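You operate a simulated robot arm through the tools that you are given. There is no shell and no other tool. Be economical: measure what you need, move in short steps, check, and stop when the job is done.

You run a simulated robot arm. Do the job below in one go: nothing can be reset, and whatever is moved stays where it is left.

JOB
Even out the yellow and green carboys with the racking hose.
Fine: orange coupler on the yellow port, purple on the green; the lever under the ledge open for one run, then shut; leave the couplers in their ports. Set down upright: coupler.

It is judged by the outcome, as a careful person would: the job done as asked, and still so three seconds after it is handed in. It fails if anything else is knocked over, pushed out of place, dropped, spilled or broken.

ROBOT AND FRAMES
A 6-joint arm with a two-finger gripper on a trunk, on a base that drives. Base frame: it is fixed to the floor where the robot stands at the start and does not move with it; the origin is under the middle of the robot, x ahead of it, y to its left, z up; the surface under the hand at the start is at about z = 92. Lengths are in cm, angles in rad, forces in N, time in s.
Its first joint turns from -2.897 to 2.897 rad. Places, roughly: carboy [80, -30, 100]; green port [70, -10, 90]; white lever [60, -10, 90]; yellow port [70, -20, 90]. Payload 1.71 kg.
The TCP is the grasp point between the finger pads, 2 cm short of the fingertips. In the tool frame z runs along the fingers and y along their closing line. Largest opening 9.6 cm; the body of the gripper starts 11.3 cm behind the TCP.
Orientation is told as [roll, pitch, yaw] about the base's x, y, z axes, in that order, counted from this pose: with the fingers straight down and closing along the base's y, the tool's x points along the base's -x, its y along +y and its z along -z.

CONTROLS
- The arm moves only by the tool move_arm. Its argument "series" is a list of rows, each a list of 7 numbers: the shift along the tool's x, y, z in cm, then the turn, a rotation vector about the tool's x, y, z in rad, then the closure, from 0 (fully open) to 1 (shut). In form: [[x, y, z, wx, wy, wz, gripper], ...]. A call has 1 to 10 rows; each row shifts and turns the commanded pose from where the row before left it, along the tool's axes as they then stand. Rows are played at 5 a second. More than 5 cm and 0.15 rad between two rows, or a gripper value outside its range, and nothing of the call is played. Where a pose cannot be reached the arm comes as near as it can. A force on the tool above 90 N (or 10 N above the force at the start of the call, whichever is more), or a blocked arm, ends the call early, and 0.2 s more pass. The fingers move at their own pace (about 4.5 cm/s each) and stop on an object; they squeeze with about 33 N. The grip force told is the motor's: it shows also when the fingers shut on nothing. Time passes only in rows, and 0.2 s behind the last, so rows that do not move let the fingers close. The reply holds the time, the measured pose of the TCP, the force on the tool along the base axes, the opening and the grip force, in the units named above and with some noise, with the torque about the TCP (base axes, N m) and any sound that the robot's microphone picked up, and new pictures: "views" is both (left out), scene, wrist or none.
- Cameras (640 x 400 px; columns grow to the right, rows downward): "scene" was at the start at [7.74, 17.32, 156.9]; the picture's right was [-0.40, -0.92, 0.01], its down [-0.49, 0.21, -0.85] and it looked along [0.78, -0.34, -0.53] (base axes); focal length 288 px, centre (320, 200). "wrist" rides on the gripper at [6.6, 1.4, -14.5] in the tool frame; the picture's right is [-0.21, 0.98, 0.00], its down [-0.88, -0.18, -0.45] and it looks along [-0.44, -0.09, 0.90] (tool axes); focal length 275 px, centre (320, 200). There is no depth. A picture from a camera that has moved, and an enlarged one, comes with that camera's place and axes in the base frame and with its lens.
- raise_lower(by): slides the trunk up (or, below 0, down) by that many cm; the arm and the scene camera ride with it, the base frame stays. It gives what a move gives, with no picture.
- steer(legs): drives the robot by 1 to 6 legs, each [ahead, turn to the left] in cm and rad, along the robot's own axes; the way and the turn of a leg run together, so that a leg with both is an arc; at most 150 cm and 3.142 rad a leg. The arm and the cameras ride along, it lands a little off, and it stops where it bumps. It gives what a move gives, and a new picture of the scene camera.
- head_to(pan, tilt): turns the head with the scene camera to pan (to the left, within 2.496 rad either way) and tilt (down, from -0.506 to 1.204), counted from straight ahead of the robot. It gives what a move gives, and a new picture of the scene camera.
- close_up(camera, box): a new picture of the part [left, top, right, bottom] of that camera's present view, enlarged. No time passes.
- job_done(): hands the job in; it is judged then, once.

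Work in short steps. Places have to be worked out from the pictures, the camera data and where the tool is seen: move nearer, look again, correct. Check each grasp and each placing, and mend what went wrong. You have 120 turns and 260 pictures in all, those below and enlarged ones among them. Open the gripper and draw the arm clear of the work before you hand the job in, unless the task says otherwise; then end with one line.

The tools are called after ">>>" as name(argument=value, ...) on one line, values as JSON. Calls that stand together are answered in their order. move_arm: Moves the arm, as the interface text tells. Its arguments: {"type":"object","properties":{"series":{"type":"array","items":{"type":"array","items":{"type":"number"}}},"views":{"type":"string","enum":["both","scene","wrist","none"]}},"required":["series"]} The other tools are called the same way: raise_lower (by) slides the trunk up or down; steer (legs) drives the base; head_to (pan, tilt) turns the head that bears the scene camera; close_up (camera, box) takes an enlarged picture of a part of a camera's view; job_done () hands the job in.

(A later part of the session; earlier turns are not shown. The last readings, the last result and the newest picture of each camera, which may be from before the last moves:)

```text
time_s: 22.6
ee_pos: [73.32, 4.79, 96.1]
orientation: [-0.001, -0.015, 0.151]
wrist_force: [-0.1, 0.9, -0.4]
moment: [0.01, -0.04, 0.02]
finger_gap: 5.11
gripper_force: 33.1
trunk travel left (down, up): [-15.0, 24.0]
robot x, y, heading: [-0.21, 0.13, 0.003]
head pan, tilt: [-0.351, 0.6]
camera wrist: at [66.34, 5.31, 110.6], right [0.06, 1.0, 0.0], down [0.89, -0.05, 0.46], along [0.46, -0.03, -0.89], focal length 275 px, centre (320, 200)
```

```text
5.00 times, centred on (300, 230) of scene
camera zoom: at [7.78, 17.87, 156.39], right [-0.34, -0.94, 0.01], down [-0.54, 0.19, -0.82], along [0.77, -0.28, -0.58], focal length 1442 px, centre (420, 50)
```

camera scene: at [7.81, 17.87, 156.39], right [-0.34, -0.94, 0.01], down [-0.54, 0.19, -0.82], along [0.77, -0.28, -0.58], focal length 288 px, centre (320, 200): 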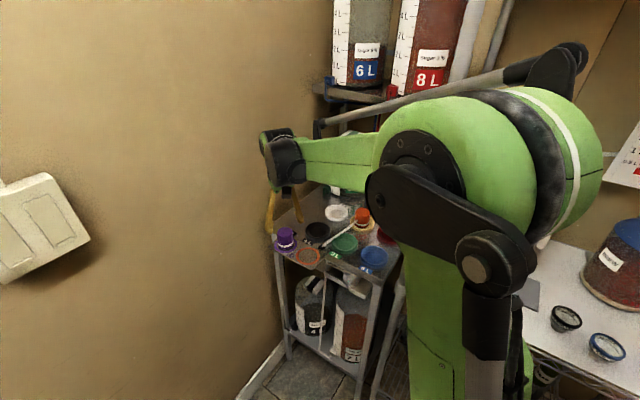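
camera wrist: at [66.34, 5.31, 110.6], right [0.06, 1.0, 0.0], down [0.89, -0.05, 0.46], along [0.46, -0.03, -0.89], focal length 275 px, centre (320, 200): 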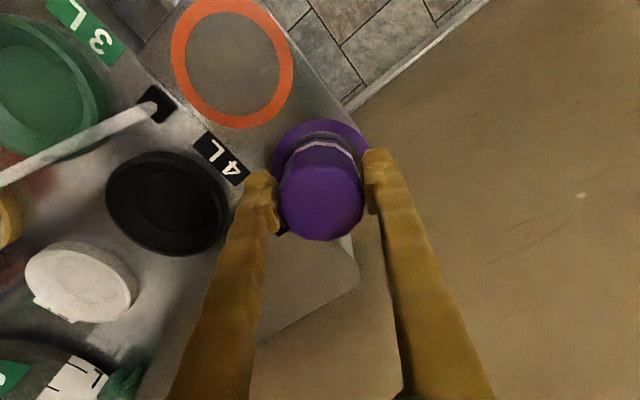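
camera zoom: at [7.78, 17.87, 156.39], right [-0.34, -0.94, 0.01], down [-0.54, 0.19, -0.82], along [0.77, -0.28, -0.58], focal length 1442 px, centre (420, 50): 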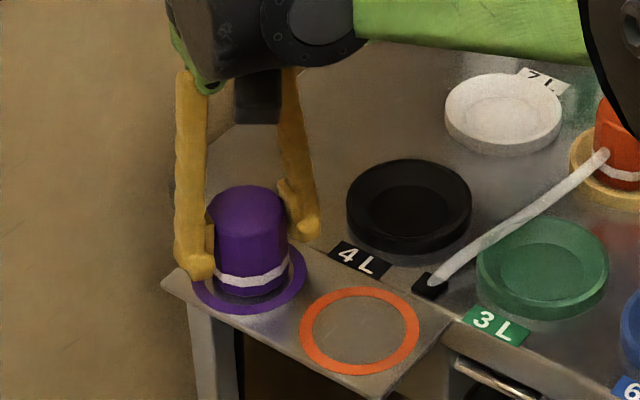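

Purple gripped (5.11 cm). Lift 10 cm, then carry toward the green port at about (67.3, -11.8).

>>> move_arm(series=[[0, 0, -2, 0, 0, 0, 1], [0, 0, -2.5, 0, 0, 0, 1], [0, 0, -2.5, 0, 0, 0, 1], [0, 0, -3, 0, 0, 0, 1], [1.68, -3.1, 0, 0, 0, 0, 1], [1.68, -3.1, 0, 0, 0, 0, 1], [1.68, -3.1, 0, 0, 0, 0, 1], [1.68, -3.1, 0, 0, 0, 0, 1], [1.68, -3.1, 0, 0, 0, 0, 1], [0, 0, 0, 0, 0, 0, 1]])

>>> close_up(camera="scene", box=[270, 170, 400, 270])

>>> close_up(camera="wrist", box=[220, 50, 420, 250])

```text
time_s: 24.8
ee_pos: [67.15, -11.69, 105.96]
orientation: [-0.002, -0.014, 0.15]
wrist_force: [-0.1, -0.9, -1.2]
moment: [0.02, -0.02, 0.0]
finger_gap: 5.08
gripper_force: 32.4
trunk travel left (down, up): [-15.0, 24.0]
robot x, y, heading: [0.14, -0.05, -0.006]
head pan, tilt: [-0.351, 0.6]
camera scene: at [7.77, 17.84, 156.39], right [-0.34, -0.94, 0.01], down [-0.54, 0.19, -0.82], along [0.77, -0.28, -0.58], focal length 288 px, centre (320, 200)
camera wrist: at [60.14, -11.33, 120.53], right [0.06, 1.0, 0.0], down [0.89, -0.05, 0.46], along [0.46, -0.03, -0.89], focal length 275 px, centre (320, 200)
```

scene: 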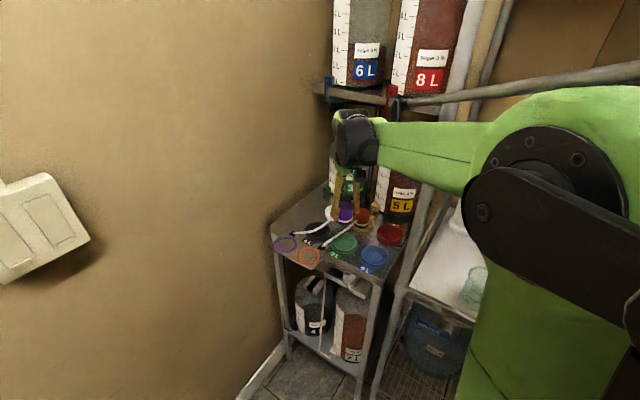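
wrist: 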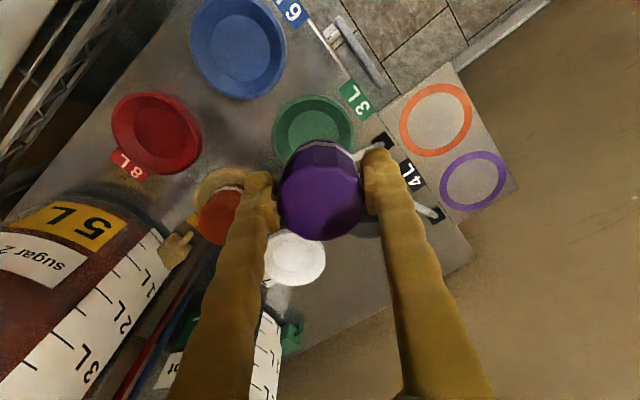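

```text
4.00 times, centred on (335, 220) of scene
camera zoom: at [7.77, 17.84, 156.39], right [-0.34, -0.94, 0.01], down [-0.54, 0.19, -0.82], along [0.77, -0.28, -0.58], focal length 1154 px, centre (260, 120)
```

zoom: 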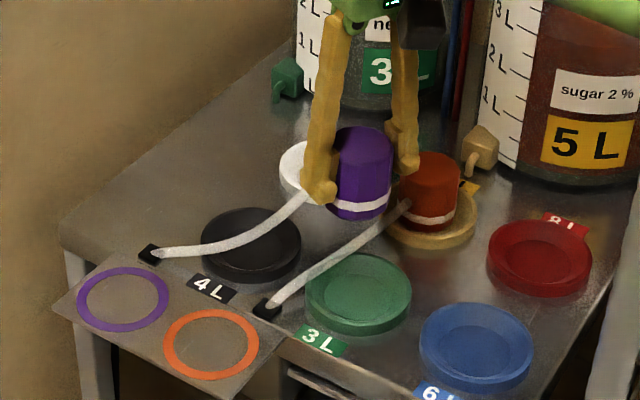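

```text
2.00 times, centred on (320, 150) of wrist
camera zoom: at [60.14, -11.33, 120.53], right [0.06, 1.0, 0.0], down [0.89, -0.05, 0.46], along [0.46, -0.03, -0.89], focal length 551 px, centre (320, 300)
```

zoom: 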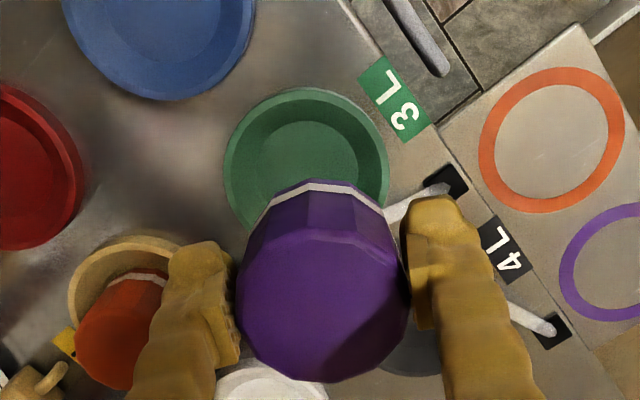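

Port estimates: scene (67.2,-11.95), wrist (66.7,-12.4). I go to the mean and descend to z ~99.5 to re-measure.

>>> move_arm(series=[[0.25, -0.47, 1.5, 0, 0, 0, 1], [0, 0, 3, 0, 0, 0, 1], [0, 0, 2, 0, 0, 0, 1], [0, 0, 0, 0, 0, 0, 1]], views="none")

>>> close_up(camera="scene", box=[305, 190, 385, 260])

>>> close_up(camera="wrist", box=[220, 50, 420, 250])

```text
time_s: 25.8
ee_pos: [67.09, -12.2, 99.49]
orientation: [-0.001, -0.014, 0.149]
wrist_force: [-0.1, 0.2, -1.7]
moment: [0.03, 0.0, 0.01]
finger_gap: 5.09
gripper_force: 32.8
trunk travel left (down, up): [-15.0, 24.0]
robot x, y, heading: [0.22, -0.11, 0.004]
head pan, tilt: [-0.351, 0.6]
```

```text
5.71 times, centred on (345, 225) of scene
camera zoom: at [7.81, 17.86, 156.39], right [-0.34, -0.94, 0.01], down [-0.54, 0.19, -0.82], along [0.77, -0.28, -0.58], focal length 1648 px, centre (177, 57)
```

zoom: 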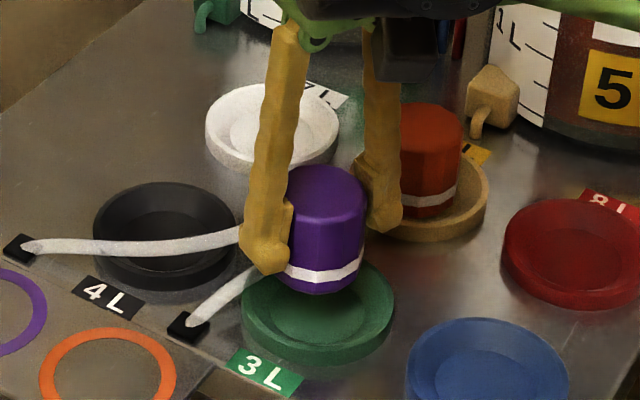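

```text
2.00 times, centred on (320, 150) of wrist
camera zoom: at [60.09, -11.73, 114.03], right [0.06, 1.0, 0.0], down [0.89, -0.05, 0.46], along [0.46, -0.03, -0.89], focal length 551 px, centre (320, 300)
```

zoom: 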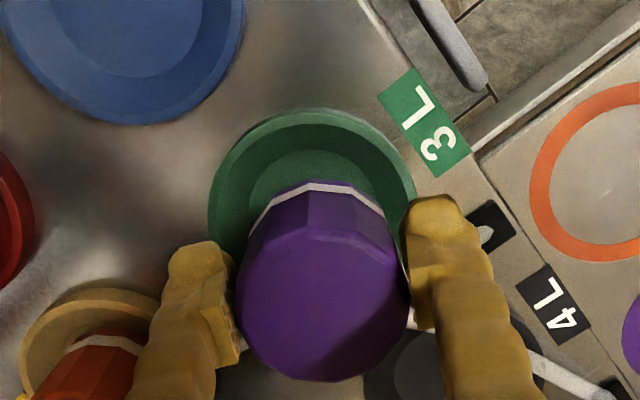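

Both views agree within ~0.2 cm. Tiny correction, and lower to z ~97, then 96.6.

>>> move_arm(series=[[0.15, -0.08, 1.0, 0, 0, 0, 1], [0, 0, 1.0, 0, 0, 0, 1], [0, 0, 0.5, 0, 0, 0, 1], [0, 0, 0, 0, 0, 0, 1]], views="none")

>>> close_up(camera="scene", box=[305, 190, 385, 260])

>>> close_up(camera="wrist", box=[220, 50, 420, 250])

```text
time_s: 26.8
ee_pos: [66.95, -12.2, 96.94]
orientation: [-0.001, -0.012, 0.149]
wrist_force: [0.0, -0.4, -2.2]
moment: [-0.02, 0.01, -0.03]
finger_gap: 5.09
gripper_force: 32.4
trunk travel left (down, up): [-15.0, 24.0]
robot x, y, heading: [0.01, -0.08, -0.002]
head pan, tilt: [-0.351, 0.6]
```

```text
5.71 times, centred on (345, 225) of scene
camera zoom: at [7.8, 17.86, 156.39], right [-0.34, -0.94, 0.01], down [-0.54, 0.19, -0.82], along [0.77, -0.28, -0.58], focal length 1648 px, centre (177, 57)
```

zoom: 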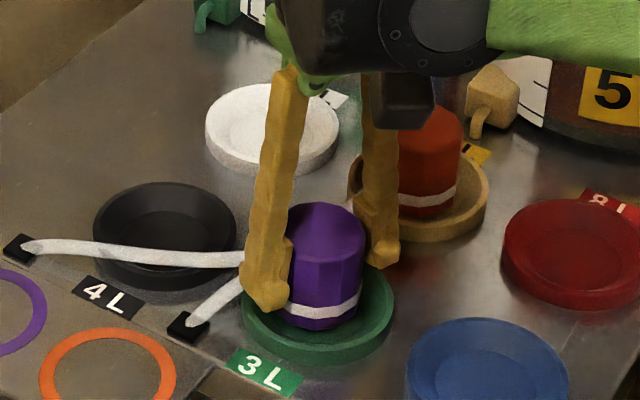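

```text
2.00 times, centred on (320, 150) of wrist
camera zoom: at [60.0, -11.79, 111.47], right [0.06, 1.0, 0.0], down [0.89, -0.05, 0.46], along [0.46, -0.03, -0.89], focal length 551 px, centre (320, 300)
```

zoom: 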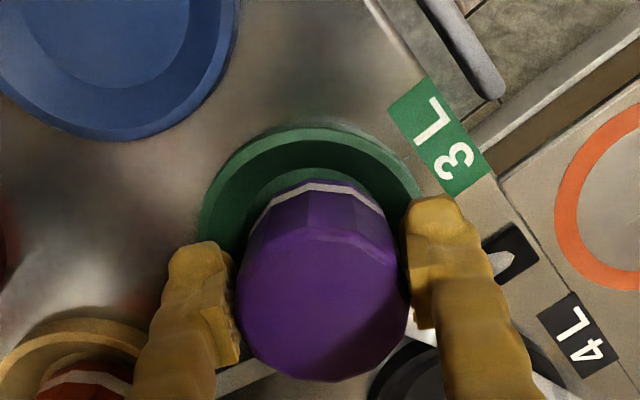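

Nearly centred in the dish; lower to contact.

>>> move_arm(series=[[0, 0, 0.4, 0, 0, 0, 1], [0, 0, 0.25, 0, 0, 0, 1], [0, 0, 0.2, 0, 0, 0, 1], [0, 0, 0, 0, 0, 0, 1]], views="none")

>>> close_up(camera="scene", box=[305, 190, 385, 260])

```text
time_s: 27.8
ee_pos: [66.99, -12.21, 96.21]
orientation: [-0.002, -0.013, 0.15]
wrist_force: [6.5, 1.1, 17.1]
moment: [0.03, -0.23, 0.05]
finger_gap: 5.11
gripper_force: 33.4
trunk travel left (down, up): [-15.0, 24.0]
robot x, y, heading: [-0.19, -0.03, -0.001]
head pan, tilt: [-0.351, 0.6]
```

```text
5.71 times, centred on (345, 225) of scene
camera zoom: at [7.73, 17.89, 156.41], right [-0.34, -0.94, 0.01], down [-0.54, 0.19, -0.82], along [0.77, -0.28, -0.58], focal length 1648 px, centre (177, 57)
```

zoom: 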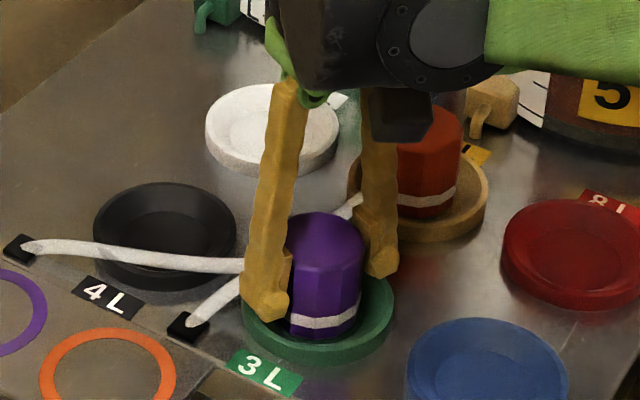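

Contact with a sideways force of +6.5 N in x: it leans on the near wall. I shift +0.15 cm in x to centre it.

>>> move_arm(series=[[-0.12, 0.0, -0.1, 0, 0, 0, 1], [-0.08, 0, 0, 0, 0, 0, 1], [0, 0, 0.12, 0, 0, 0, 1], [0, 0, 0, 0, 0, 0, 1]], views="none")

```text
time_s: 28.8
ee_pos: [67.21, -12.23, 96.28]
orientation: [-0.002, -0.014, 0.15]
wrist_force: [2.9, -5.0, 22.2]
moment: [-0.09, 0.01, 0.02]
finger_gap: 5.08
gripper_force: 32.8
trunk travel left (down, up): [-15.0, 24.0]
robot x, y, heading: [0.12, 0.2, -0.001]
head pan, tilt: [-0.351, 0.6]
```

Now the sideways reaction is -y, as the wrist view suggested; lift a hair, shift -0.25 in y and re-press.

>>> move_arm(series=[[0, -0.12, -0.25, 0, 0, 0, 1], [0, -0.13, 0, 0, 0, 0, 1], [0, 0, 0.15, 0, 0, 0, 1], [0, 0, 0.1, 0, 0, 0, 1], [0, 0, 0, 0, 0, 0, 1]], views="none")

```text
time_s: 30.0
ee_pos: [67.3, -12.46, 96.29]
orientation: [-0.005, -0.014, 0.15]
wrist_force: [7.3, -1.7, 26.5]
moment: [0.03, -0.21, 0.01]
finger_gap: 5.07
gripper_force: 33.1
trunk travel left (down, up): [-15.0, 24.0]
robot x, y, heading: [0.28, 0.1, 0.003]
head pan, tilt: [-0.351, 0.6]
```

Vertical force dominates, so it is likely on the floor. Relieve and look closely before release.

>>> move_arm(series=[[0, 0, -0.15, 0, 0, 0, 1], [0, 0, 0, 0, 0, 0, 1]], views="none")

>>> close_up(camera="scene", box=[320, 205, 370, 250])

>>> close_up(camera="wrist", box=[220, 50, 420, 250])

```text
time_s: 30.6
ee_pos: [67.17, -12.44, 96.19]
orientation: [0.0, -0.012, 0.15]
wrist_force: [-0.1, 0.8, 0.7]
moment: [0.03, 0.0, 0.0]
finger_gap: 5.08
gripper_force: 33.6
trunk travel left (down, up): [-15.0, 24.0]
robot x, y, heading: [0.02, 0.04, -0.001]
head pan, tilt: [-0.351, 0.6]
```

```text
8.89 times, centred on (345, 228) of scene
camera zoom: at [7.78, 17.87, 156.37], right [-0.34, -0.94, 0.01], down [-0.54, 0.19, -0.82], along [0.77, -0.28, -0.58], focal length 2564 px, centre (98, -44)
```

zoom: 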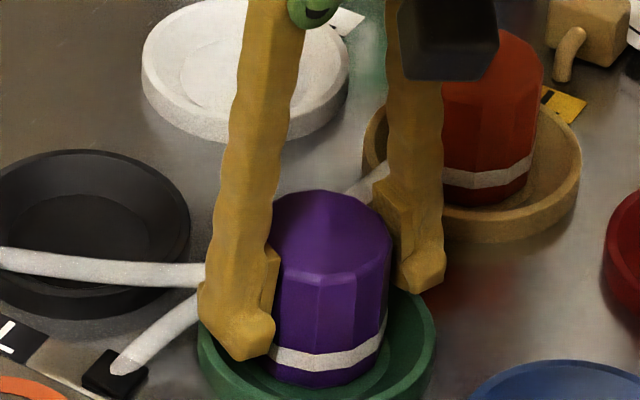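

```text
2.00 times, centred on (320, 150) of wrist
camera zoom: at [60.24, -12.01, 110.75], right [0.06, 1.0, 0.0], down [0.89, -0.05, 0.46], along [0.46, -0.03, -0.89], focal length 551 px, centre (320, 300)
```

zoom: 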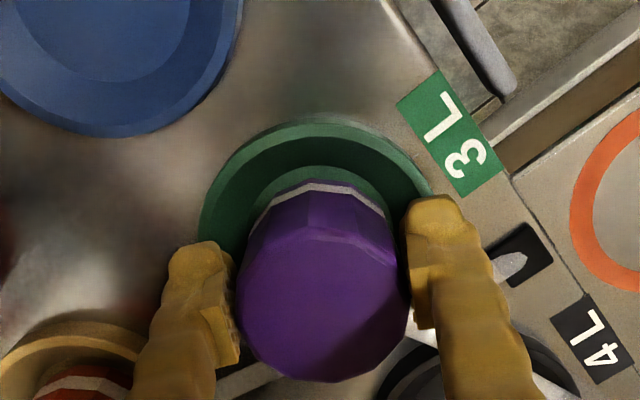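

It sits inside the dish like orange. Open gently and withdraw.

>>> move_arm(series=[[0, 0, 0, 0, 0, 0, 0.4], [0, 0, 0, 0, 0, 0, 0.3], [0, 0, 0, 0, 0, 0, 0.25], [0, 0, -2, 0, 0, 0, 0.25], [0, 0, -3, 0, 0, 0, 0.2], [0, 0, -4, 0, 0, 0, 0.2], [0, 0, -4, 0, 0, 0, 0.2]])

>>> close_up(camera="scene", box=[305, 190, 385, 260])

>>> close_up(camera="wrist", box=[220, 50, 420, 250])

>>> close_up(camera="scene", box=[290, 250, 390, 370])

```text
time_s: 32.2
ee_pos: [67.12, -12.48, 109.33]
orientation: [0.0, -0.013, 0.15]
wrist_force: [0.3, 0.1, 0.8]
moment: [0.02, -0.01, 0.02]
finger_gap: 7.64
gripper_force: 0.1
trunk travel left (down, up): [-15.0, 24.0]
robot x, y, heading: [0.17, -0.07, -0.001]
head pan, tilt: [-0.351, 0.6]
camera scene: at [7.8, 17.86, 156.39], right [-0.34, -0.94, 0.01], down [-0.54, 0.19, -0.82], along [0.77, -0.28, -0.58], focal length 288 px, centre (320, 200)
camera wrist: at [60.13, -12.02, 123.88], right [0.06, 1.0, 0.0], down [0.89, -0.05, 0.46], along [0.46, -0.03, -0.89], focal length 275 px, centre (320, 200)
```

scene: 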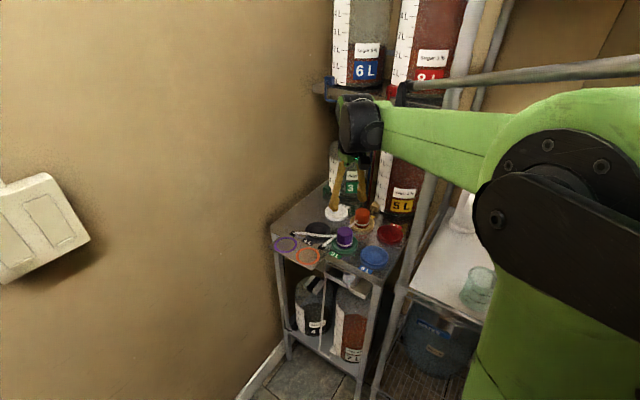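
wrist: 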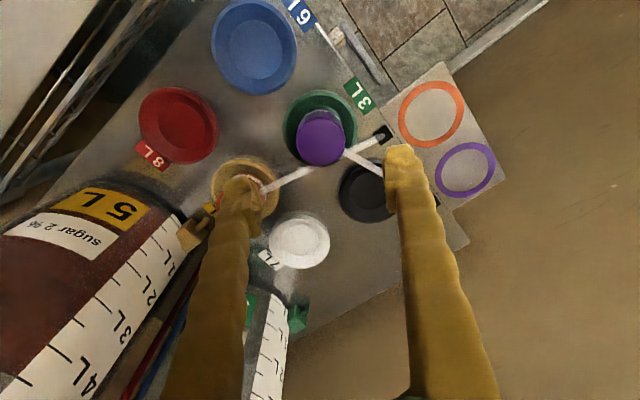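

```text
5.71 times, centred on (345, 225) of scene
camera zoom: at [7.8, 17.86, 156.39], right [-0.34, -0.94, 0.01], down [-0.54, 0.19, -0.82], along [0.77, -0.28, -0.58], focal length 1648 px, centre (177, 57)
```

zoom: 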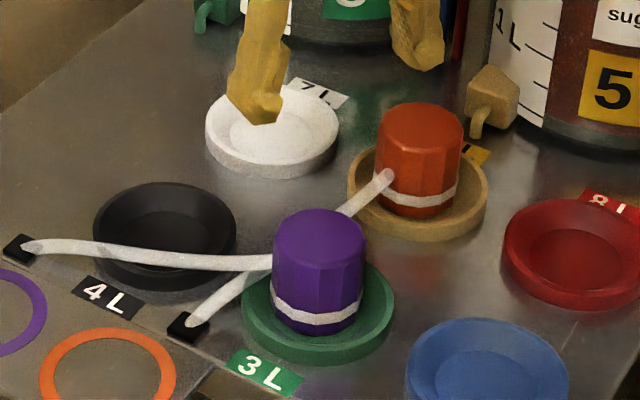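

```text
2.00 times, centred on (320, 150) of wrist
camera zoom: at [60.13, -12.02, 123.88], right [0.06, 1.0, 0.0], down [0.89, -0.05, 0.46], along [0.46, -0.03, -0.89], focal length 551 px, centre (320, 300)
```

zoom: 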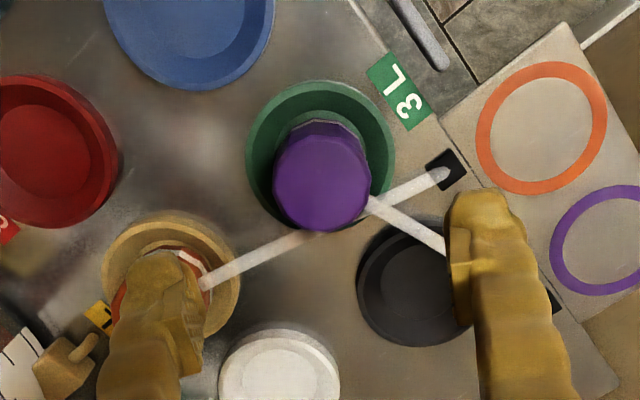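

```text
3.33 times, centred on (340, 310) of scene
camera zoom: at [7.8, 17.86, 156.39], right [-0.34, -0.94, 0.01], down [-0.54, 0.19, -0.82], along [0.77, -0.28, -0.58], focal length 962 px, centre (253, -167)
```

zoom: 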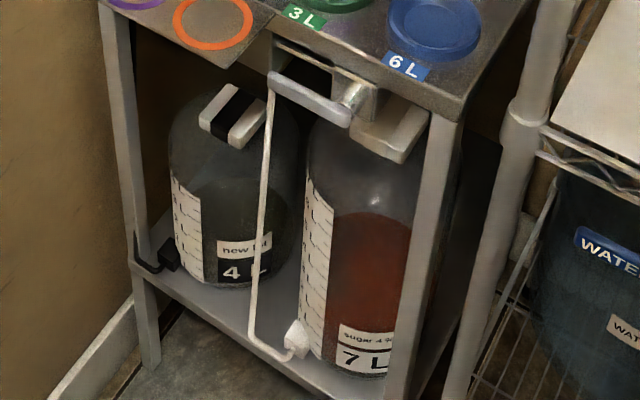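

Both couplers are in their ports. Next the lever: bar pivot around (57.6,-9.8,86.3), free end around (63.2,-4.4,86), table edge outward direction ≈ (-0.55,0.84). I draw the hand out in front of it and turn it to face the table.

>>> move_arm(series=[[2.8, 3.9, 0, 0, 0, 0, 0.5], [2.8, 3.9, 0, 0, 0, 0, 1], [2.8, 3.9, 0, 0, 0, 0, 1], [2.8, 3.9, 0, 0, 0, 0, 1], [2.8, 3.9, 0, 0, 0, 0, 1]], views="none")

>>> move_arm(series=[[0, 0, 0, 0, 0, 0.15, 1], [0, 0, 0, 0, 0, 0.15, 1], [0, 0, 0, 0, 0, 0.15, 1], [0, 0, 0, 0, 0, 0.15, 1], [0, 0, 0, 0, 0, 0.15, 1], [0, 0, 0, 0, 0, 0.15, 1], [0, 0, 0, 0, 0, 0.15, 1], [0, 0, 0, 0, 0, 0.09, 1]], views="none")

>>> move_arm(series=[[0, 0, 0, 0, -0.14, 0, 1], [0, 0, 0, 0, -0.14, 0, 1], [0, 0, 0, 0, -0.14, 0, 1], [0, 0, 0, 0, -0.14, 0, 1], [0, 0, 0, 0, -0.14, 0, 1], [0, 0, 0, 0, 0, 0, 1]])

```text
time_s: 33.4
ee_pos: [50.3, 4.73, 108.93]
orientation: [-0.002, -0.015, 0.151]
wrist_force: [0.3, 0.3, 1.3]
moment: [0.02, -0.05, 0.03]
finger_gap: 0.01
gripper_force: 21.6
trunk travel left (down, up): [-15.0, 24.0]
robot x, y, heading: [-0.31, -0.14, -0.001]
head pan, tilt: [-0.351, 0.6]
```

```text
time_s: 35.2
ee_pos: [50.37, 4.77, 109.05]
orientation: [0.012, -0.008, -0.992]
wrist_force: [0.4, 0.3, 0.0]
moment: [0.02, -0.03, 0.04]
finger_gap: 0.0
gripper_force: 29.9
trunk travel left (down, up): [-15.0, 24.0]
robot x, y, heading: [-0.1, 0.23, -0.003]
head pan, tilt: [-0.351, 0.6]
```

```text
time_s: 36.6
ee_pos: [50.31, 4.7, 109.03]
orientation: [0.015, -0.709, -1.0]
wrist_force: [0.3, 0.8, 0.0]
moment: [0.0, 0.0, 0.0]
finger_gap: 0.01
gripper_force: 28.5
trunk travel left (down, up): [-15.0, 24.0]
robot x, y, heading: [-0.09, 0.11, -0.001]
head pan, tilt: [-0.351, 0.6]
camera scene: at [7.76, 17.87, 156.39], right [-0.34, -0.94, 0.01], down [-0.54, 0.19, -0.82], along [0.77, -0.28, -0.58], focal length 288 px, centre (320, 200)
camera wrist: at [43.41, 17.5, 115.9], right [0.9, 0.41, 0.15], down [0.04, -0.42, 0.91], along [0.43, -0.81, -0.4], focal length 275 px, centre (320, 200)
```

scene: 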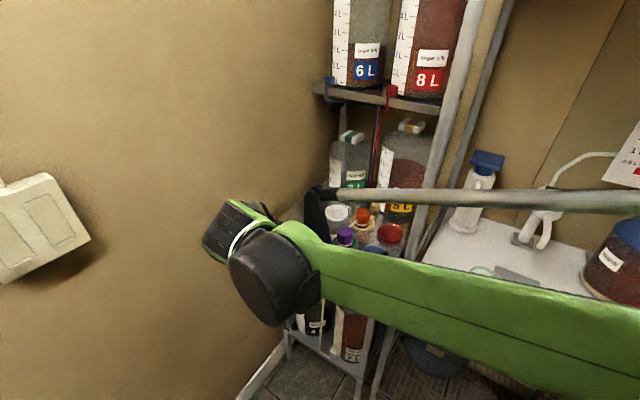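
wrist: 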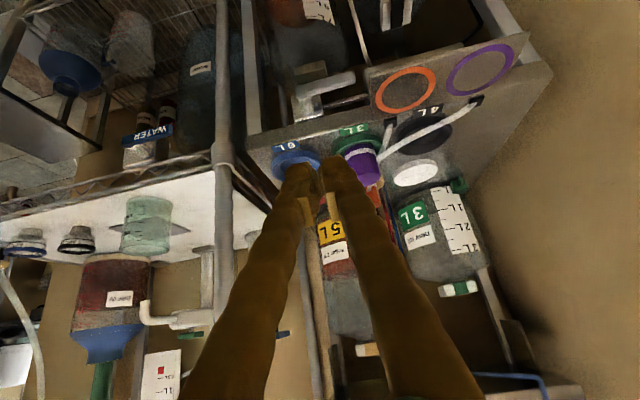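

The wrist view (upside down) shows the lever and valve well. Zoom.

>>> close_up(camera="wrist", box=[240, 40, 400, 140])

>>> close_up(camera="wrist", box=[230, 0, 480, 160])

>>> close_up(camera="scene", box=[310, 120, 450, 230])

```text
4.00 times, centred on (320, 90) of wrist
camera zoom: at [43.41, 17.5, 115.9], right [0.9, 0.41, 0.15], down [0.04, -0.42, 0.91], along [0.43, -0.81, -0.4], focal length 1101 px, centre (320, 640)
```

zoom: 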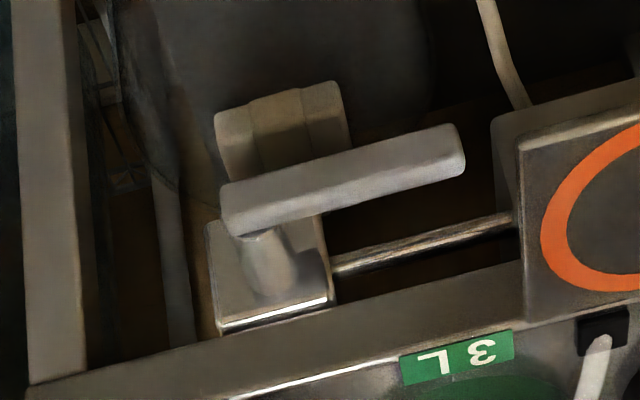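

```text
2.50 times, centred on (355, 80) of wrist
camera zoom: at [43.41, 17.5, 115.9], right [0.9, 0.41, 0.15], down [0.04, -0.42, 0.91], along [0.43, -0.81, -0.4], focal length 688 px, centre (232, 500)
```

zoom: 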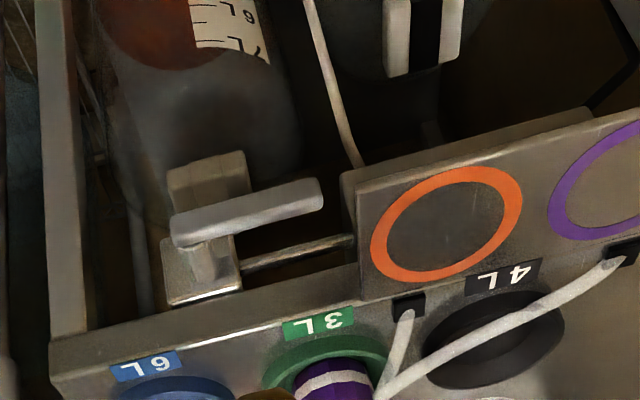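

```text
3.64 times, centred on (380, 175) of scene
camera zoom: at [7.76, 17.87, 156.39], right [-0.34, -0.94, 0.01], down [-0.54, 0.19, -0.82], along [0.77, -0.28, -0.58], focal length 1049 px, centre (102, 291)
```

zoom: 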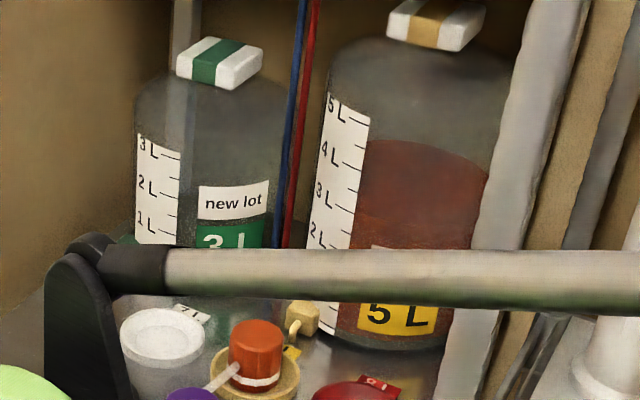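

No flow yet; lever is horizontal (shut), free end toward the tray, pivot ≈ (57.7,-9.2,86). I pitch the hand flatter and bring the closed fingers in front of and above the bar.

>>> move_arm(series=[[0, 0, 0, 0, -0.13, 0, 1], [0, 0, 0, 0, -0.13, 0, 1], [0, 0, 0, 0, -0.13, 0, 1], [2.6, 0.92, 3.75, 0, 0, 0, 1], [2.6, 0.92, 3.75, 0, 0, 0, 1], [2.6, 0.92, 3.75, 0, 0, 0, 1], [2.6, 0.92, 3.75, 0, 0, 0, 1], [0, 0, 0, 0, 0, 0, 1]])

>>> close_up(camera="wrist", box=[220, 40, 420, 190])

```text
time_s: 38.4
ee_pos: [58.29, -0.39, 92.9]
orientation: [0.024, -1.098, -1.01]
wrist_force: [0.6, 0.7, 0.2]
moment: [-0.02, 0.0, -0.01]
finger_gap: 0.0
gripper_force: 29.5
trunk travel left (down, up): [-15.0, 24.0]
robot x, y, heading: [0.18, -0.3, -0.0]
head pan, tilt: [-0.351, 0.6]
camera scene: at [7.85, 17.88, 156.38], right [-0.34, -0.94, 0.01], down [-0.54, 0.19, -0.82], along [0.77, -0.28, -0.58], focal length 288 px, centre (320, 200)
camera wrist: at [50.65, 13.71, 93.88], right [0.87, 0.46, 0.19], down [-0.16, -0.11, 0.98], along [0.47, -0.88, -0.02], focal length 275 px, centre (320, 200)
```

scene: 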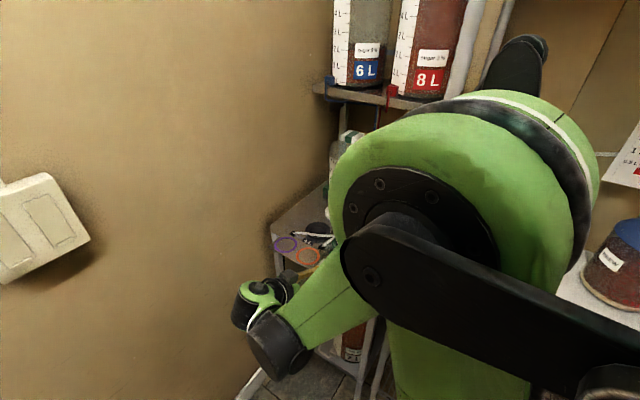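
wrist: 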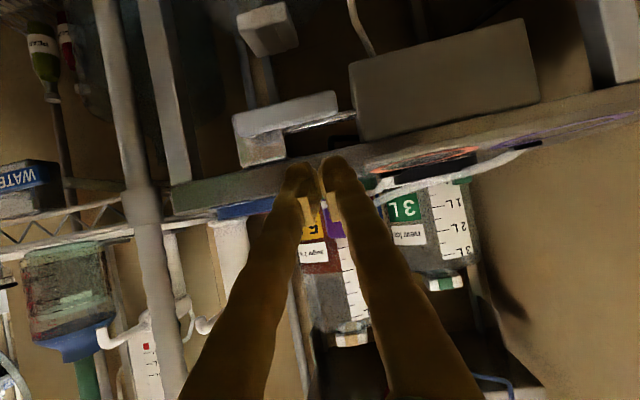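

```text
2.67 times, centred on (320, 115) of wrist
camera zoom: at [50.65, 13.71, 93.88], right [0.87, 0.46, 0.19], down [-0.16, -0.11, 0.98], along [0.47, -0.88, -0.02], focal length 734 px, centre (320, 427)
```

zoom: 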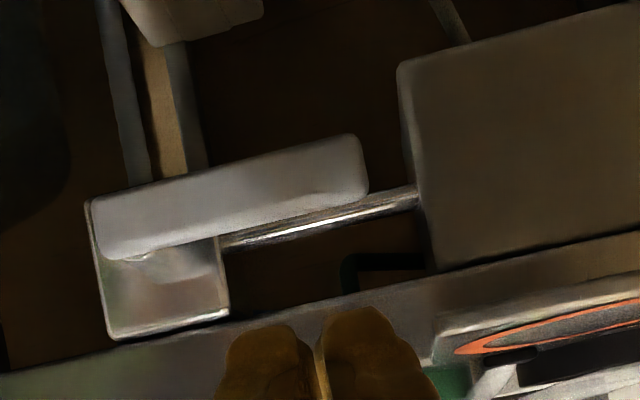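

The bar's refined line: pivot ≈ (57.4,-7.9,86.2), free end ≈ (63.3,-4.6,86). I advance the fingertips to just above the bar, 5 cm from the pivot.

>>> move_arm(series=[[0.23, 0.07, 3.1, 0, 0, 0, 1], [0.23, 0.07, 3.1, 0, 0, 0, 1], [0, 0, 0, 0, 0, 0, 1]], views="wrist")

>>> close_up(camera="wrist", box=[220, 40, 420, 190])

```text
time_s: 39.2
ee_pos: [61.35, -4.67, 89.83]
orientation: [0.023, -1.096, -1.011]
wrist_force: [-0.2, -0.5, 0.3]
moment: [0.01, -0.01, -0.03]
finger_gap: 0.0
gripper_force: 29.5
trunk travel left (down, up): [-15.0, 24.0]
robot x, y, heading: [0.04, 0.26, 0.003]
head pan, tilt: [-0.351, 0.6]
camera wrist: at [53.62, 9.37, 90.59], right [0.87, 0.46, 0.19], down [-0.16, -0.11, 0.98], along [0.47, -0.88, -0.02], focal length 275 px, centre (320, 200)
```

wrist: 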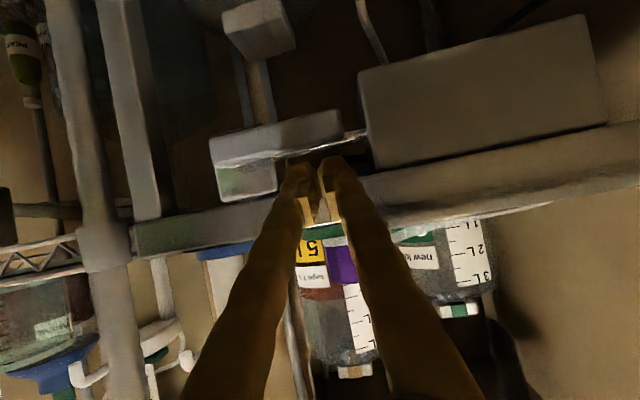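

```text
2.67 times, centred on (320, 115) of wrist
camera zoom: at [53.62, 9.37, 90.59], right [0.87, 0.46, 0.19], down [-0.16, -0.11, 0.98], along [0.47, -0.88, -0.02], focal length 734 px, centre (320, 427)
```

zoom: 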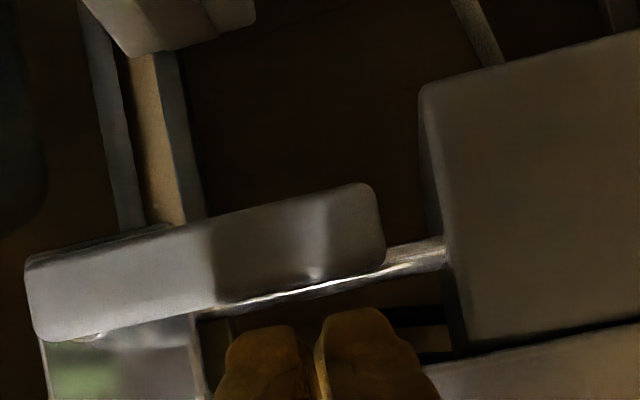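

Geometry confirmed; pipe is safely 3.7 cm behind the bar. I push down along an arc for the first ~30°.

>>> move_arm(series=[[1.07, 0, 0.54, 0, 0, 0, 1], [1.25, 0.3, 0.63, 0, 0, 0, 1], [1.25, 0, 0.63, 0, 0, 0, 1], [0, 0, 0, 0, 0, 0, 1]], views="wrist")

>>> close_up(camera="wrist", box=[220, 40, 420, 190])

```text
time_s: 40.2
ee_pos: [61.57, -4.4, 85.87]
orientation: [0.024, -1.097, -1.009]
wrist_force: [-0.3, 0.7, 0.2]
moment: [-0.01, 0.0, -0.01]
finger_gap: 0.0
gripper_force: 29.1
trunk travel left (down, up): [-15.0, 24.0]
robot x, y, heading: [0.31, 0.12, -0.0]
head pan, tilt: [-0.351, 0.6]
camera wrist: at [53.94, 9.63, 86.66], right [0.87, 0.46, 0.19], down [-0.16, -0.11, 0.98], along [0.47, -0.88, -0.02], focal length 275 px, centre (320, 200)
```

wrist: 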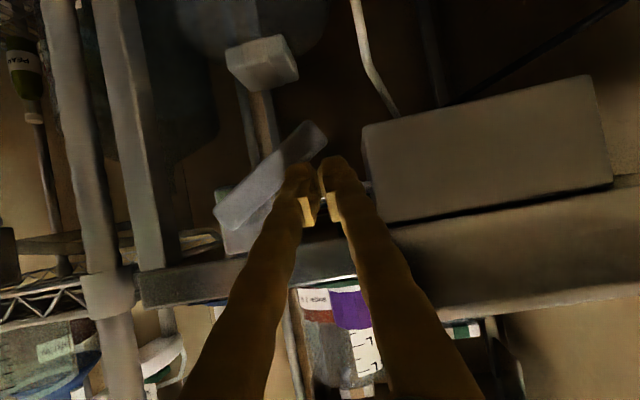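

```text
2.67 times, centred on (320, 115) of wrist
camera zoom: at [53.94, 9.63, 86.66], right [0.87, 0.46, 0.19], down [-0.16, -0.11, 0.98], along [0.47, -0.88, -0.02], focal length 734 px, centre (320, 427)
```

zoom: 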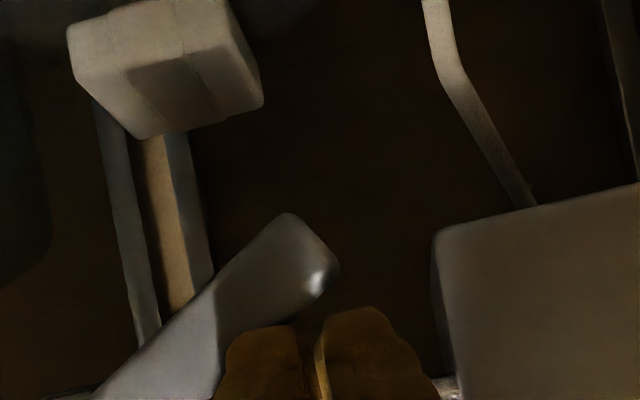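

The lever turns easily. Continue the arc to vertical.

>>> move_arm(series=[[1.22, -0.36, 0.62, 0, 0, 0, 1], [1.1, -0.7, 0.56, 0, 0, 0, 1], [0.89, -1.0, 0.45, 0, 0, 0, 1], [0, 0, 0, 0, 0, 0, 1]], views="wrist")

>>> close_up(camera="wrist", box=[200, 60, 440, 240])

```text
time_s: 41.2
ee_pos: [61.02, -4.97, 83.8]
orientation: [0.024, -1.098, -1.011]
wrist_force: [0.3, 0.1, 0.1]
moment: [-0.01, 0.01, -0.03]
finger_gap: 0.0
gripper_force: 29.7
out of reach, approached as far as the arm can: row 2, 3
trunk travel left (down, up): [-15.0, 24.0]
robot x, y, heading: [-0.37, -0.0, 0.0]
head pan, tilt: [-0.351, 0.6]
camera wrist: at [53.39, 9.22, 84.73], right [0.87, 0.46, 0.19], down [-0.16, -0.11, 0.98], along [0.47, -0.88, -0.02], focal length 275 px, centre (320, 200)
```

wrist: 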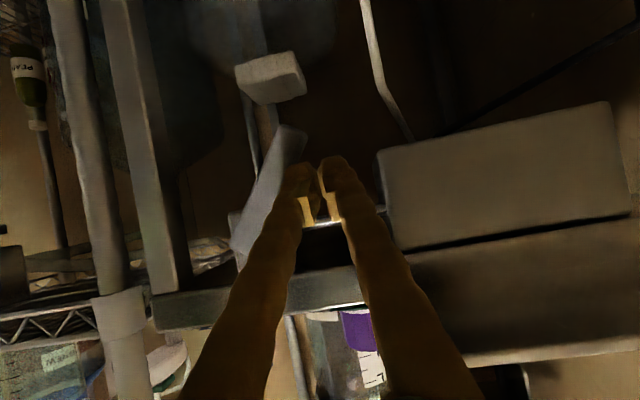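

```text
2.22 times, centred on (320, 150) of wrist
camera zoom: at [53.39, 9.22, 84.73], right [0.87, 0.46, 0.19], down [-0.16, -0.11, 0.98], along [0.47, -0.88, -0.02], focal length 612 px, centre (320, 311)
```

zoom: 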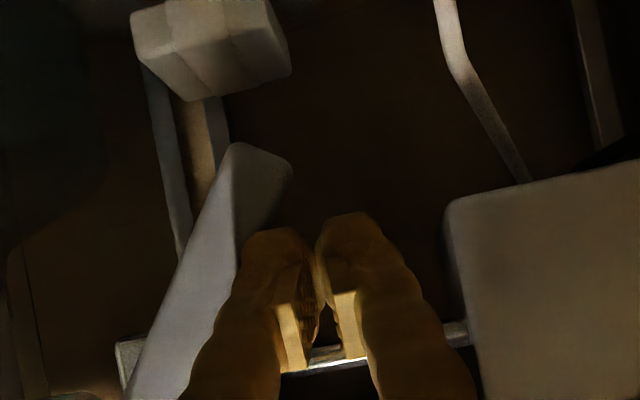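

The arm reached its low limit; I lower the trunk by 2 cm, with the lever at ~60°.

>>> raise_lower(by=-2)

>>> move_arm(series=[[0, -0.6, 0, 0, 0, 0, 1], [0, -0.6, 0, 0, 0, 0, 1], [0, -0.6, 0, 0, 0, 0, 1], [0, 0, 0, 0, 0, 0, 1]], views="wrist")

>>> close_up(camera="wrist", box=[200, 60, 440, 240])

```text
time_s: 41.8
ee_pos: [61.07, -4.76, 81.88]
orientation: [0.025, -1.096, -1.012]
wrist_force: [0.0, 0.0, 0.6]
moment: [0.0, 0.02, 0.01]
finger_gap: 0.03
gripper_force: 29.5
trunk travel left (down, up): [-13.0, 26.0]
robot x, y, heading: [0.2, -0.13, 0.001]
head pan, tilt: [-0.351, 0.6]
```

```text
time_s: 42.8
ee_pos: [60.41, -5.4, 82.46]
orientation: [0.024, -1.095, -1.007]
wrist_force: [41.3, 35.0, -4.2]
moment: [0.51, -0.59, 0.35]
finger_gap: 0.0
gripper_force: 29.6
out of reach, approached as far as the arm can: row 2, 3
trunk travel left (down, up): [-13.0, 26.0]
robot x, y, heading: [-0.38, 0.06, -0.003]
head pan, tilt: [-0.351, 0.6]
camera wrist: at [52.63, 8.63, 83.38], right [0.87, 0.46, 0.19], down [-0.16, -0.11, 0.98], along [0.47, -0.88, -0.02], focal length 275 px, centre (320, 200)
```

wrist: 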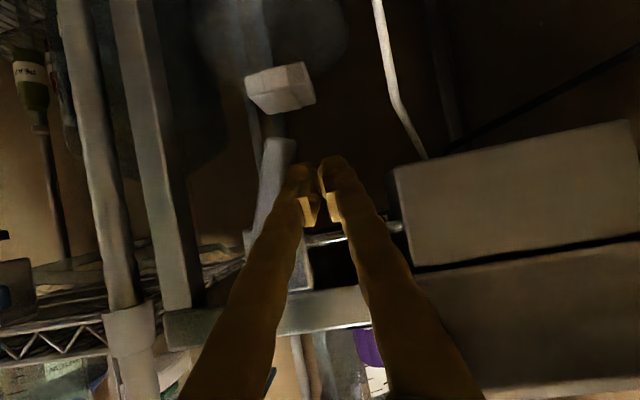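

```text
2.22 times, centred on (320, 150) of wrist
camera zoom: at [52.63, 8.63, 83.38], right [0.87, 0.46, 0.19], down [-0.16, -0.11, 0.98], along [0.47, -0.88, -0.02], focal length 612 px, centre (320, 311)
```

zoom: 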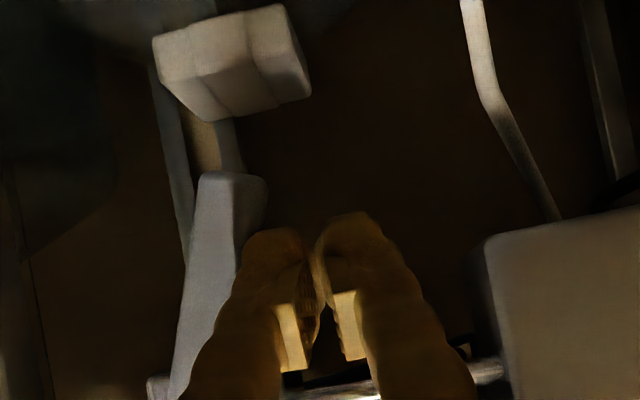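

A 54 N resistance at ~65-70° suggests the lever's end stop. I back off slightly and check the levels and the listening.

>>> move_arm(series=[[0, 0.6, 0, 0, 0, 0, 1], [0, 0.6, 0, 0, 0, 0, 1], [0, 0, 0, 0, 0, 0, 1]])

>>> close_up(camera="scene", box=[310, 110, 450, 220])

>>> close_up(camera="wrist", box=[200, 60, 440, 240])

```text
time_s: 43.6
ee_pos: [60.94, -5.14, 82.62]
orientation: [0.022, -1.096, -1.011]
wrist_force: [0.5, -0.1, -0.3]
moment: [-0.02, 0.04, 0.01]
finger_gap: 0.0
gripper_force: 28.7
trunk travel left (down, up): [-13.0, 26.0]
robot x, y, heading: [-0.18, -0.29, 0.005]
head pan, tilt: [-0.351, 0.6]
camera scene: at [7.75, 17.87, 154.39], right [-0.34, -0.94, 0.01], down [-0.54, 0.19, -0.82], along [0.77, -0.28, -0.58], focal length 288 px, centre (320, 200)
camera wrist: at [53.32, 9.0, 83.5], right [0.87, 0.46, 0.19], down [-0.16, -0.11, 0.98], along [0.47, -0.88, -0.02], focal length 275 px, centre (320, 200)
```

scene: 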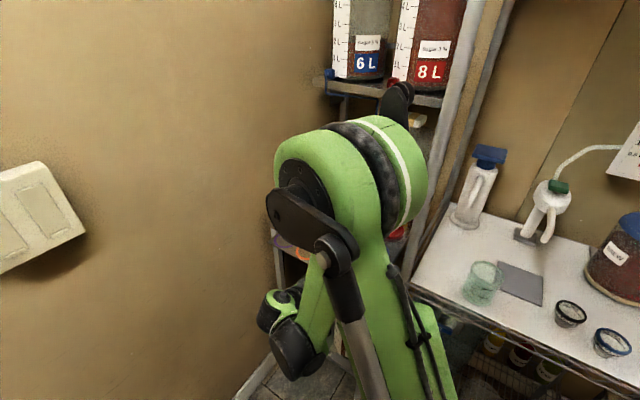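
wrist: 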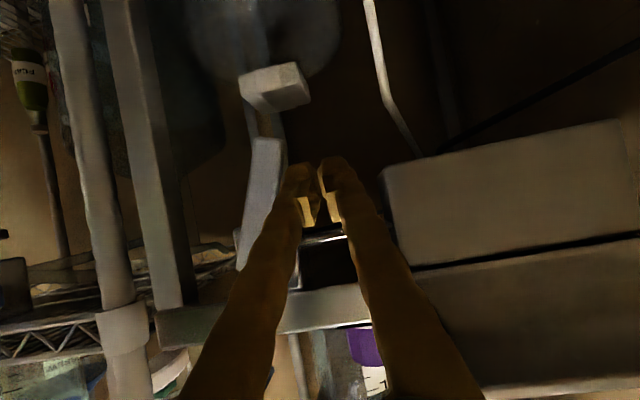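

```text
3.64 times, centred on (380, 165) of scene
camera zoom: at [7.75, 17.87, 154.39], right [-0.34, -0.94, 0.01], down [-0.54, 0.19, -0.82], along [0.77, -0.28, -0.58], focal length 1049 px, centre (102, 327)
```

zoom: 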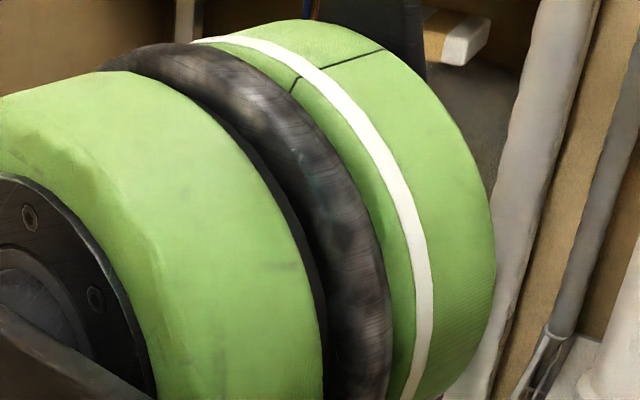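

```text
2.22 times, centred on (320, 150) of wrist
camera zoom: at [53.32, 9.0, 83.5], right [0.87, 0.46, 0.19], down [-0.16, -0.11, 0.98], along [0.47, -0.88, -0.02], focal length 612 px, centre (320, 311)
```

zoom: 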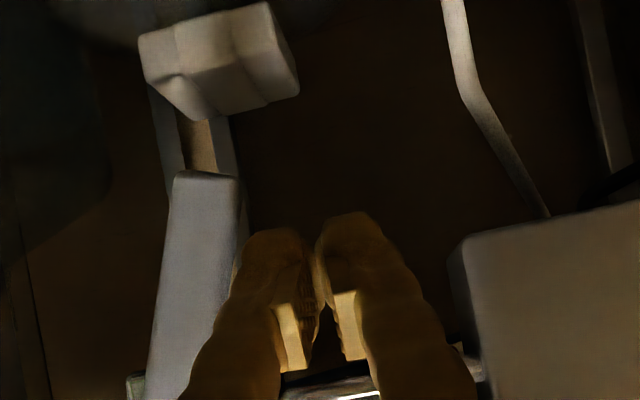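

Lever holds its place. I withdraw quickly the way I came, so the scene camera can see the levels.

>>> move_arm(series=[[0, 0.3, -4.5, 0, 0, 0, 1], [0, 0, -4.8, 0, 0, 0, 1], [-3.2, -1, -3.2, 0, 0, 0, 1], [-3.2, -1, -3.2, 0, 0, 0, 1], [-3.2, -1, -3.2, 0, 0, 0, 1], [-3.2, -1, -3.2, 0, 0, 0, 1]])

>>> close_up(camera="scene", box=[310, 110, 450, 220])

>>> close_up(camera="wrist", box=[200, 0, 440, 180])

```text
time_s: 45.0
ee_pos: [50.07, 4.24, 104.09]
orientation: [0.024, -1.096, -1.014]
wrist_force: [0.2, 0.3, -0.4]
moment: [-0.01, 0.0, -0.03]
finger_gap: 0.02
gripper_force: 28.8
trunk travel left (down, up): [-13.0, 26.0]
robot x, y, heading: [0.29, -0.23, -0.001]
head pan, tilt: [-0.351, 0.6]
camera scene: at [7.7, 17.9, 154.39], right [-0.34, -0.94, 0.01], down [-0.54, 0.19, -0.82], along [0.77, -0.28, -0.58], focal length 288 px, centre (320, 200)
camera wrist: at [42.39, 18.37, 105.07], right [0.87, 0.46, 0.19], down [-0.16, -0.11, 0.98], along [0.47, -0.88, -0.02], focal length 275 px, centre (320, 200)
```

scene: 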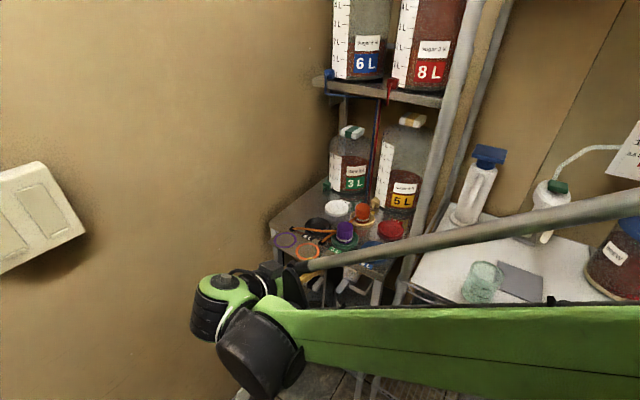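
wrist: 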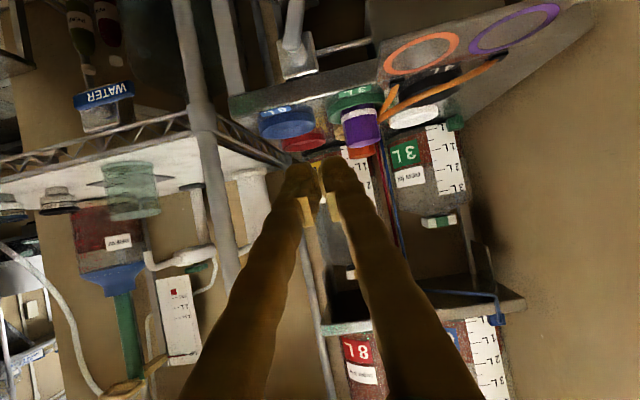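

```text
3.64 times, centred on (380, 165) of scene
camera zoom: at [7.7, 17.9, 154.39], right [-0.34, -0.94, 0.01], down [-0.54, 0.19, -0.82], along [0.77, -0.28, -0.58], focal length 1049 px, centre (102, 327)
```

zoom: 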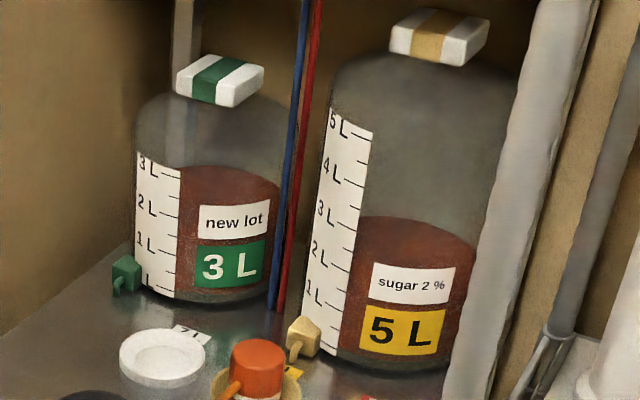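

```text
2.22 times, centred on (320, 90) of wrist
camera zoom: at [42.39, 18.37, 105.07], right [0.87, 0.46, 0.19], down [-0.16, -0.11, 0.98], along [0.47, -0.88, -0.02], focal length 612 px, centre (320, 444)
```

zoom: 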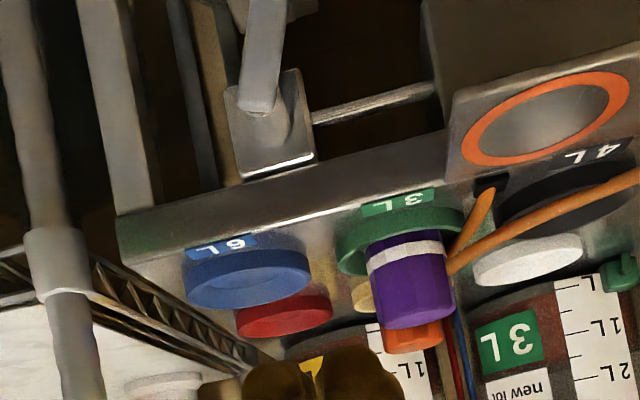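

Flow is on (hose coloured, green filled, yellow falling). I wait a moment and compare.

>>> move_arm(series=[[0, 0, 0, 0, 0, 0, 1], [0, 0, 0, 0, 0, 0, 1], [0, 0, 0, 0, 0, 0, 1]], views="none")

>>> close_up(camera="scene", box=[310, 110, 450, 220])

```text
time_s: 45.8
ee_pos: [50.12, 4.27, 104.15]
orientation: [0.024, -1.096, -1.014]
wrist_force: [-0.3, -0.3, -0.2]
moment: [-0.01, -0.01, 0.0]
finger_gap: 0.0
gripper_force: 29.5
trunk travel left (down, up): [-13.0, 26.0]
robot x, y, heading: [-0.02, -0.05, -0.005]
head pan, tilt: [-0.351, 0.6]
```

```text
3.64 times, centred on (380, 165) of scene
camera zoom: at [7.73, 17.86, 154.39], right [-0.34, -0.94, 0.01], down [-0.54, 0.19, -0.82], along [0.77, -0.28, -0.58], focal length 1049 px, centre (102, 327)
```

zoom: 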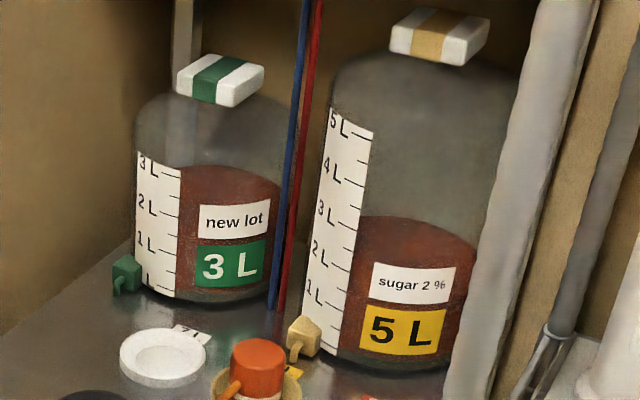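

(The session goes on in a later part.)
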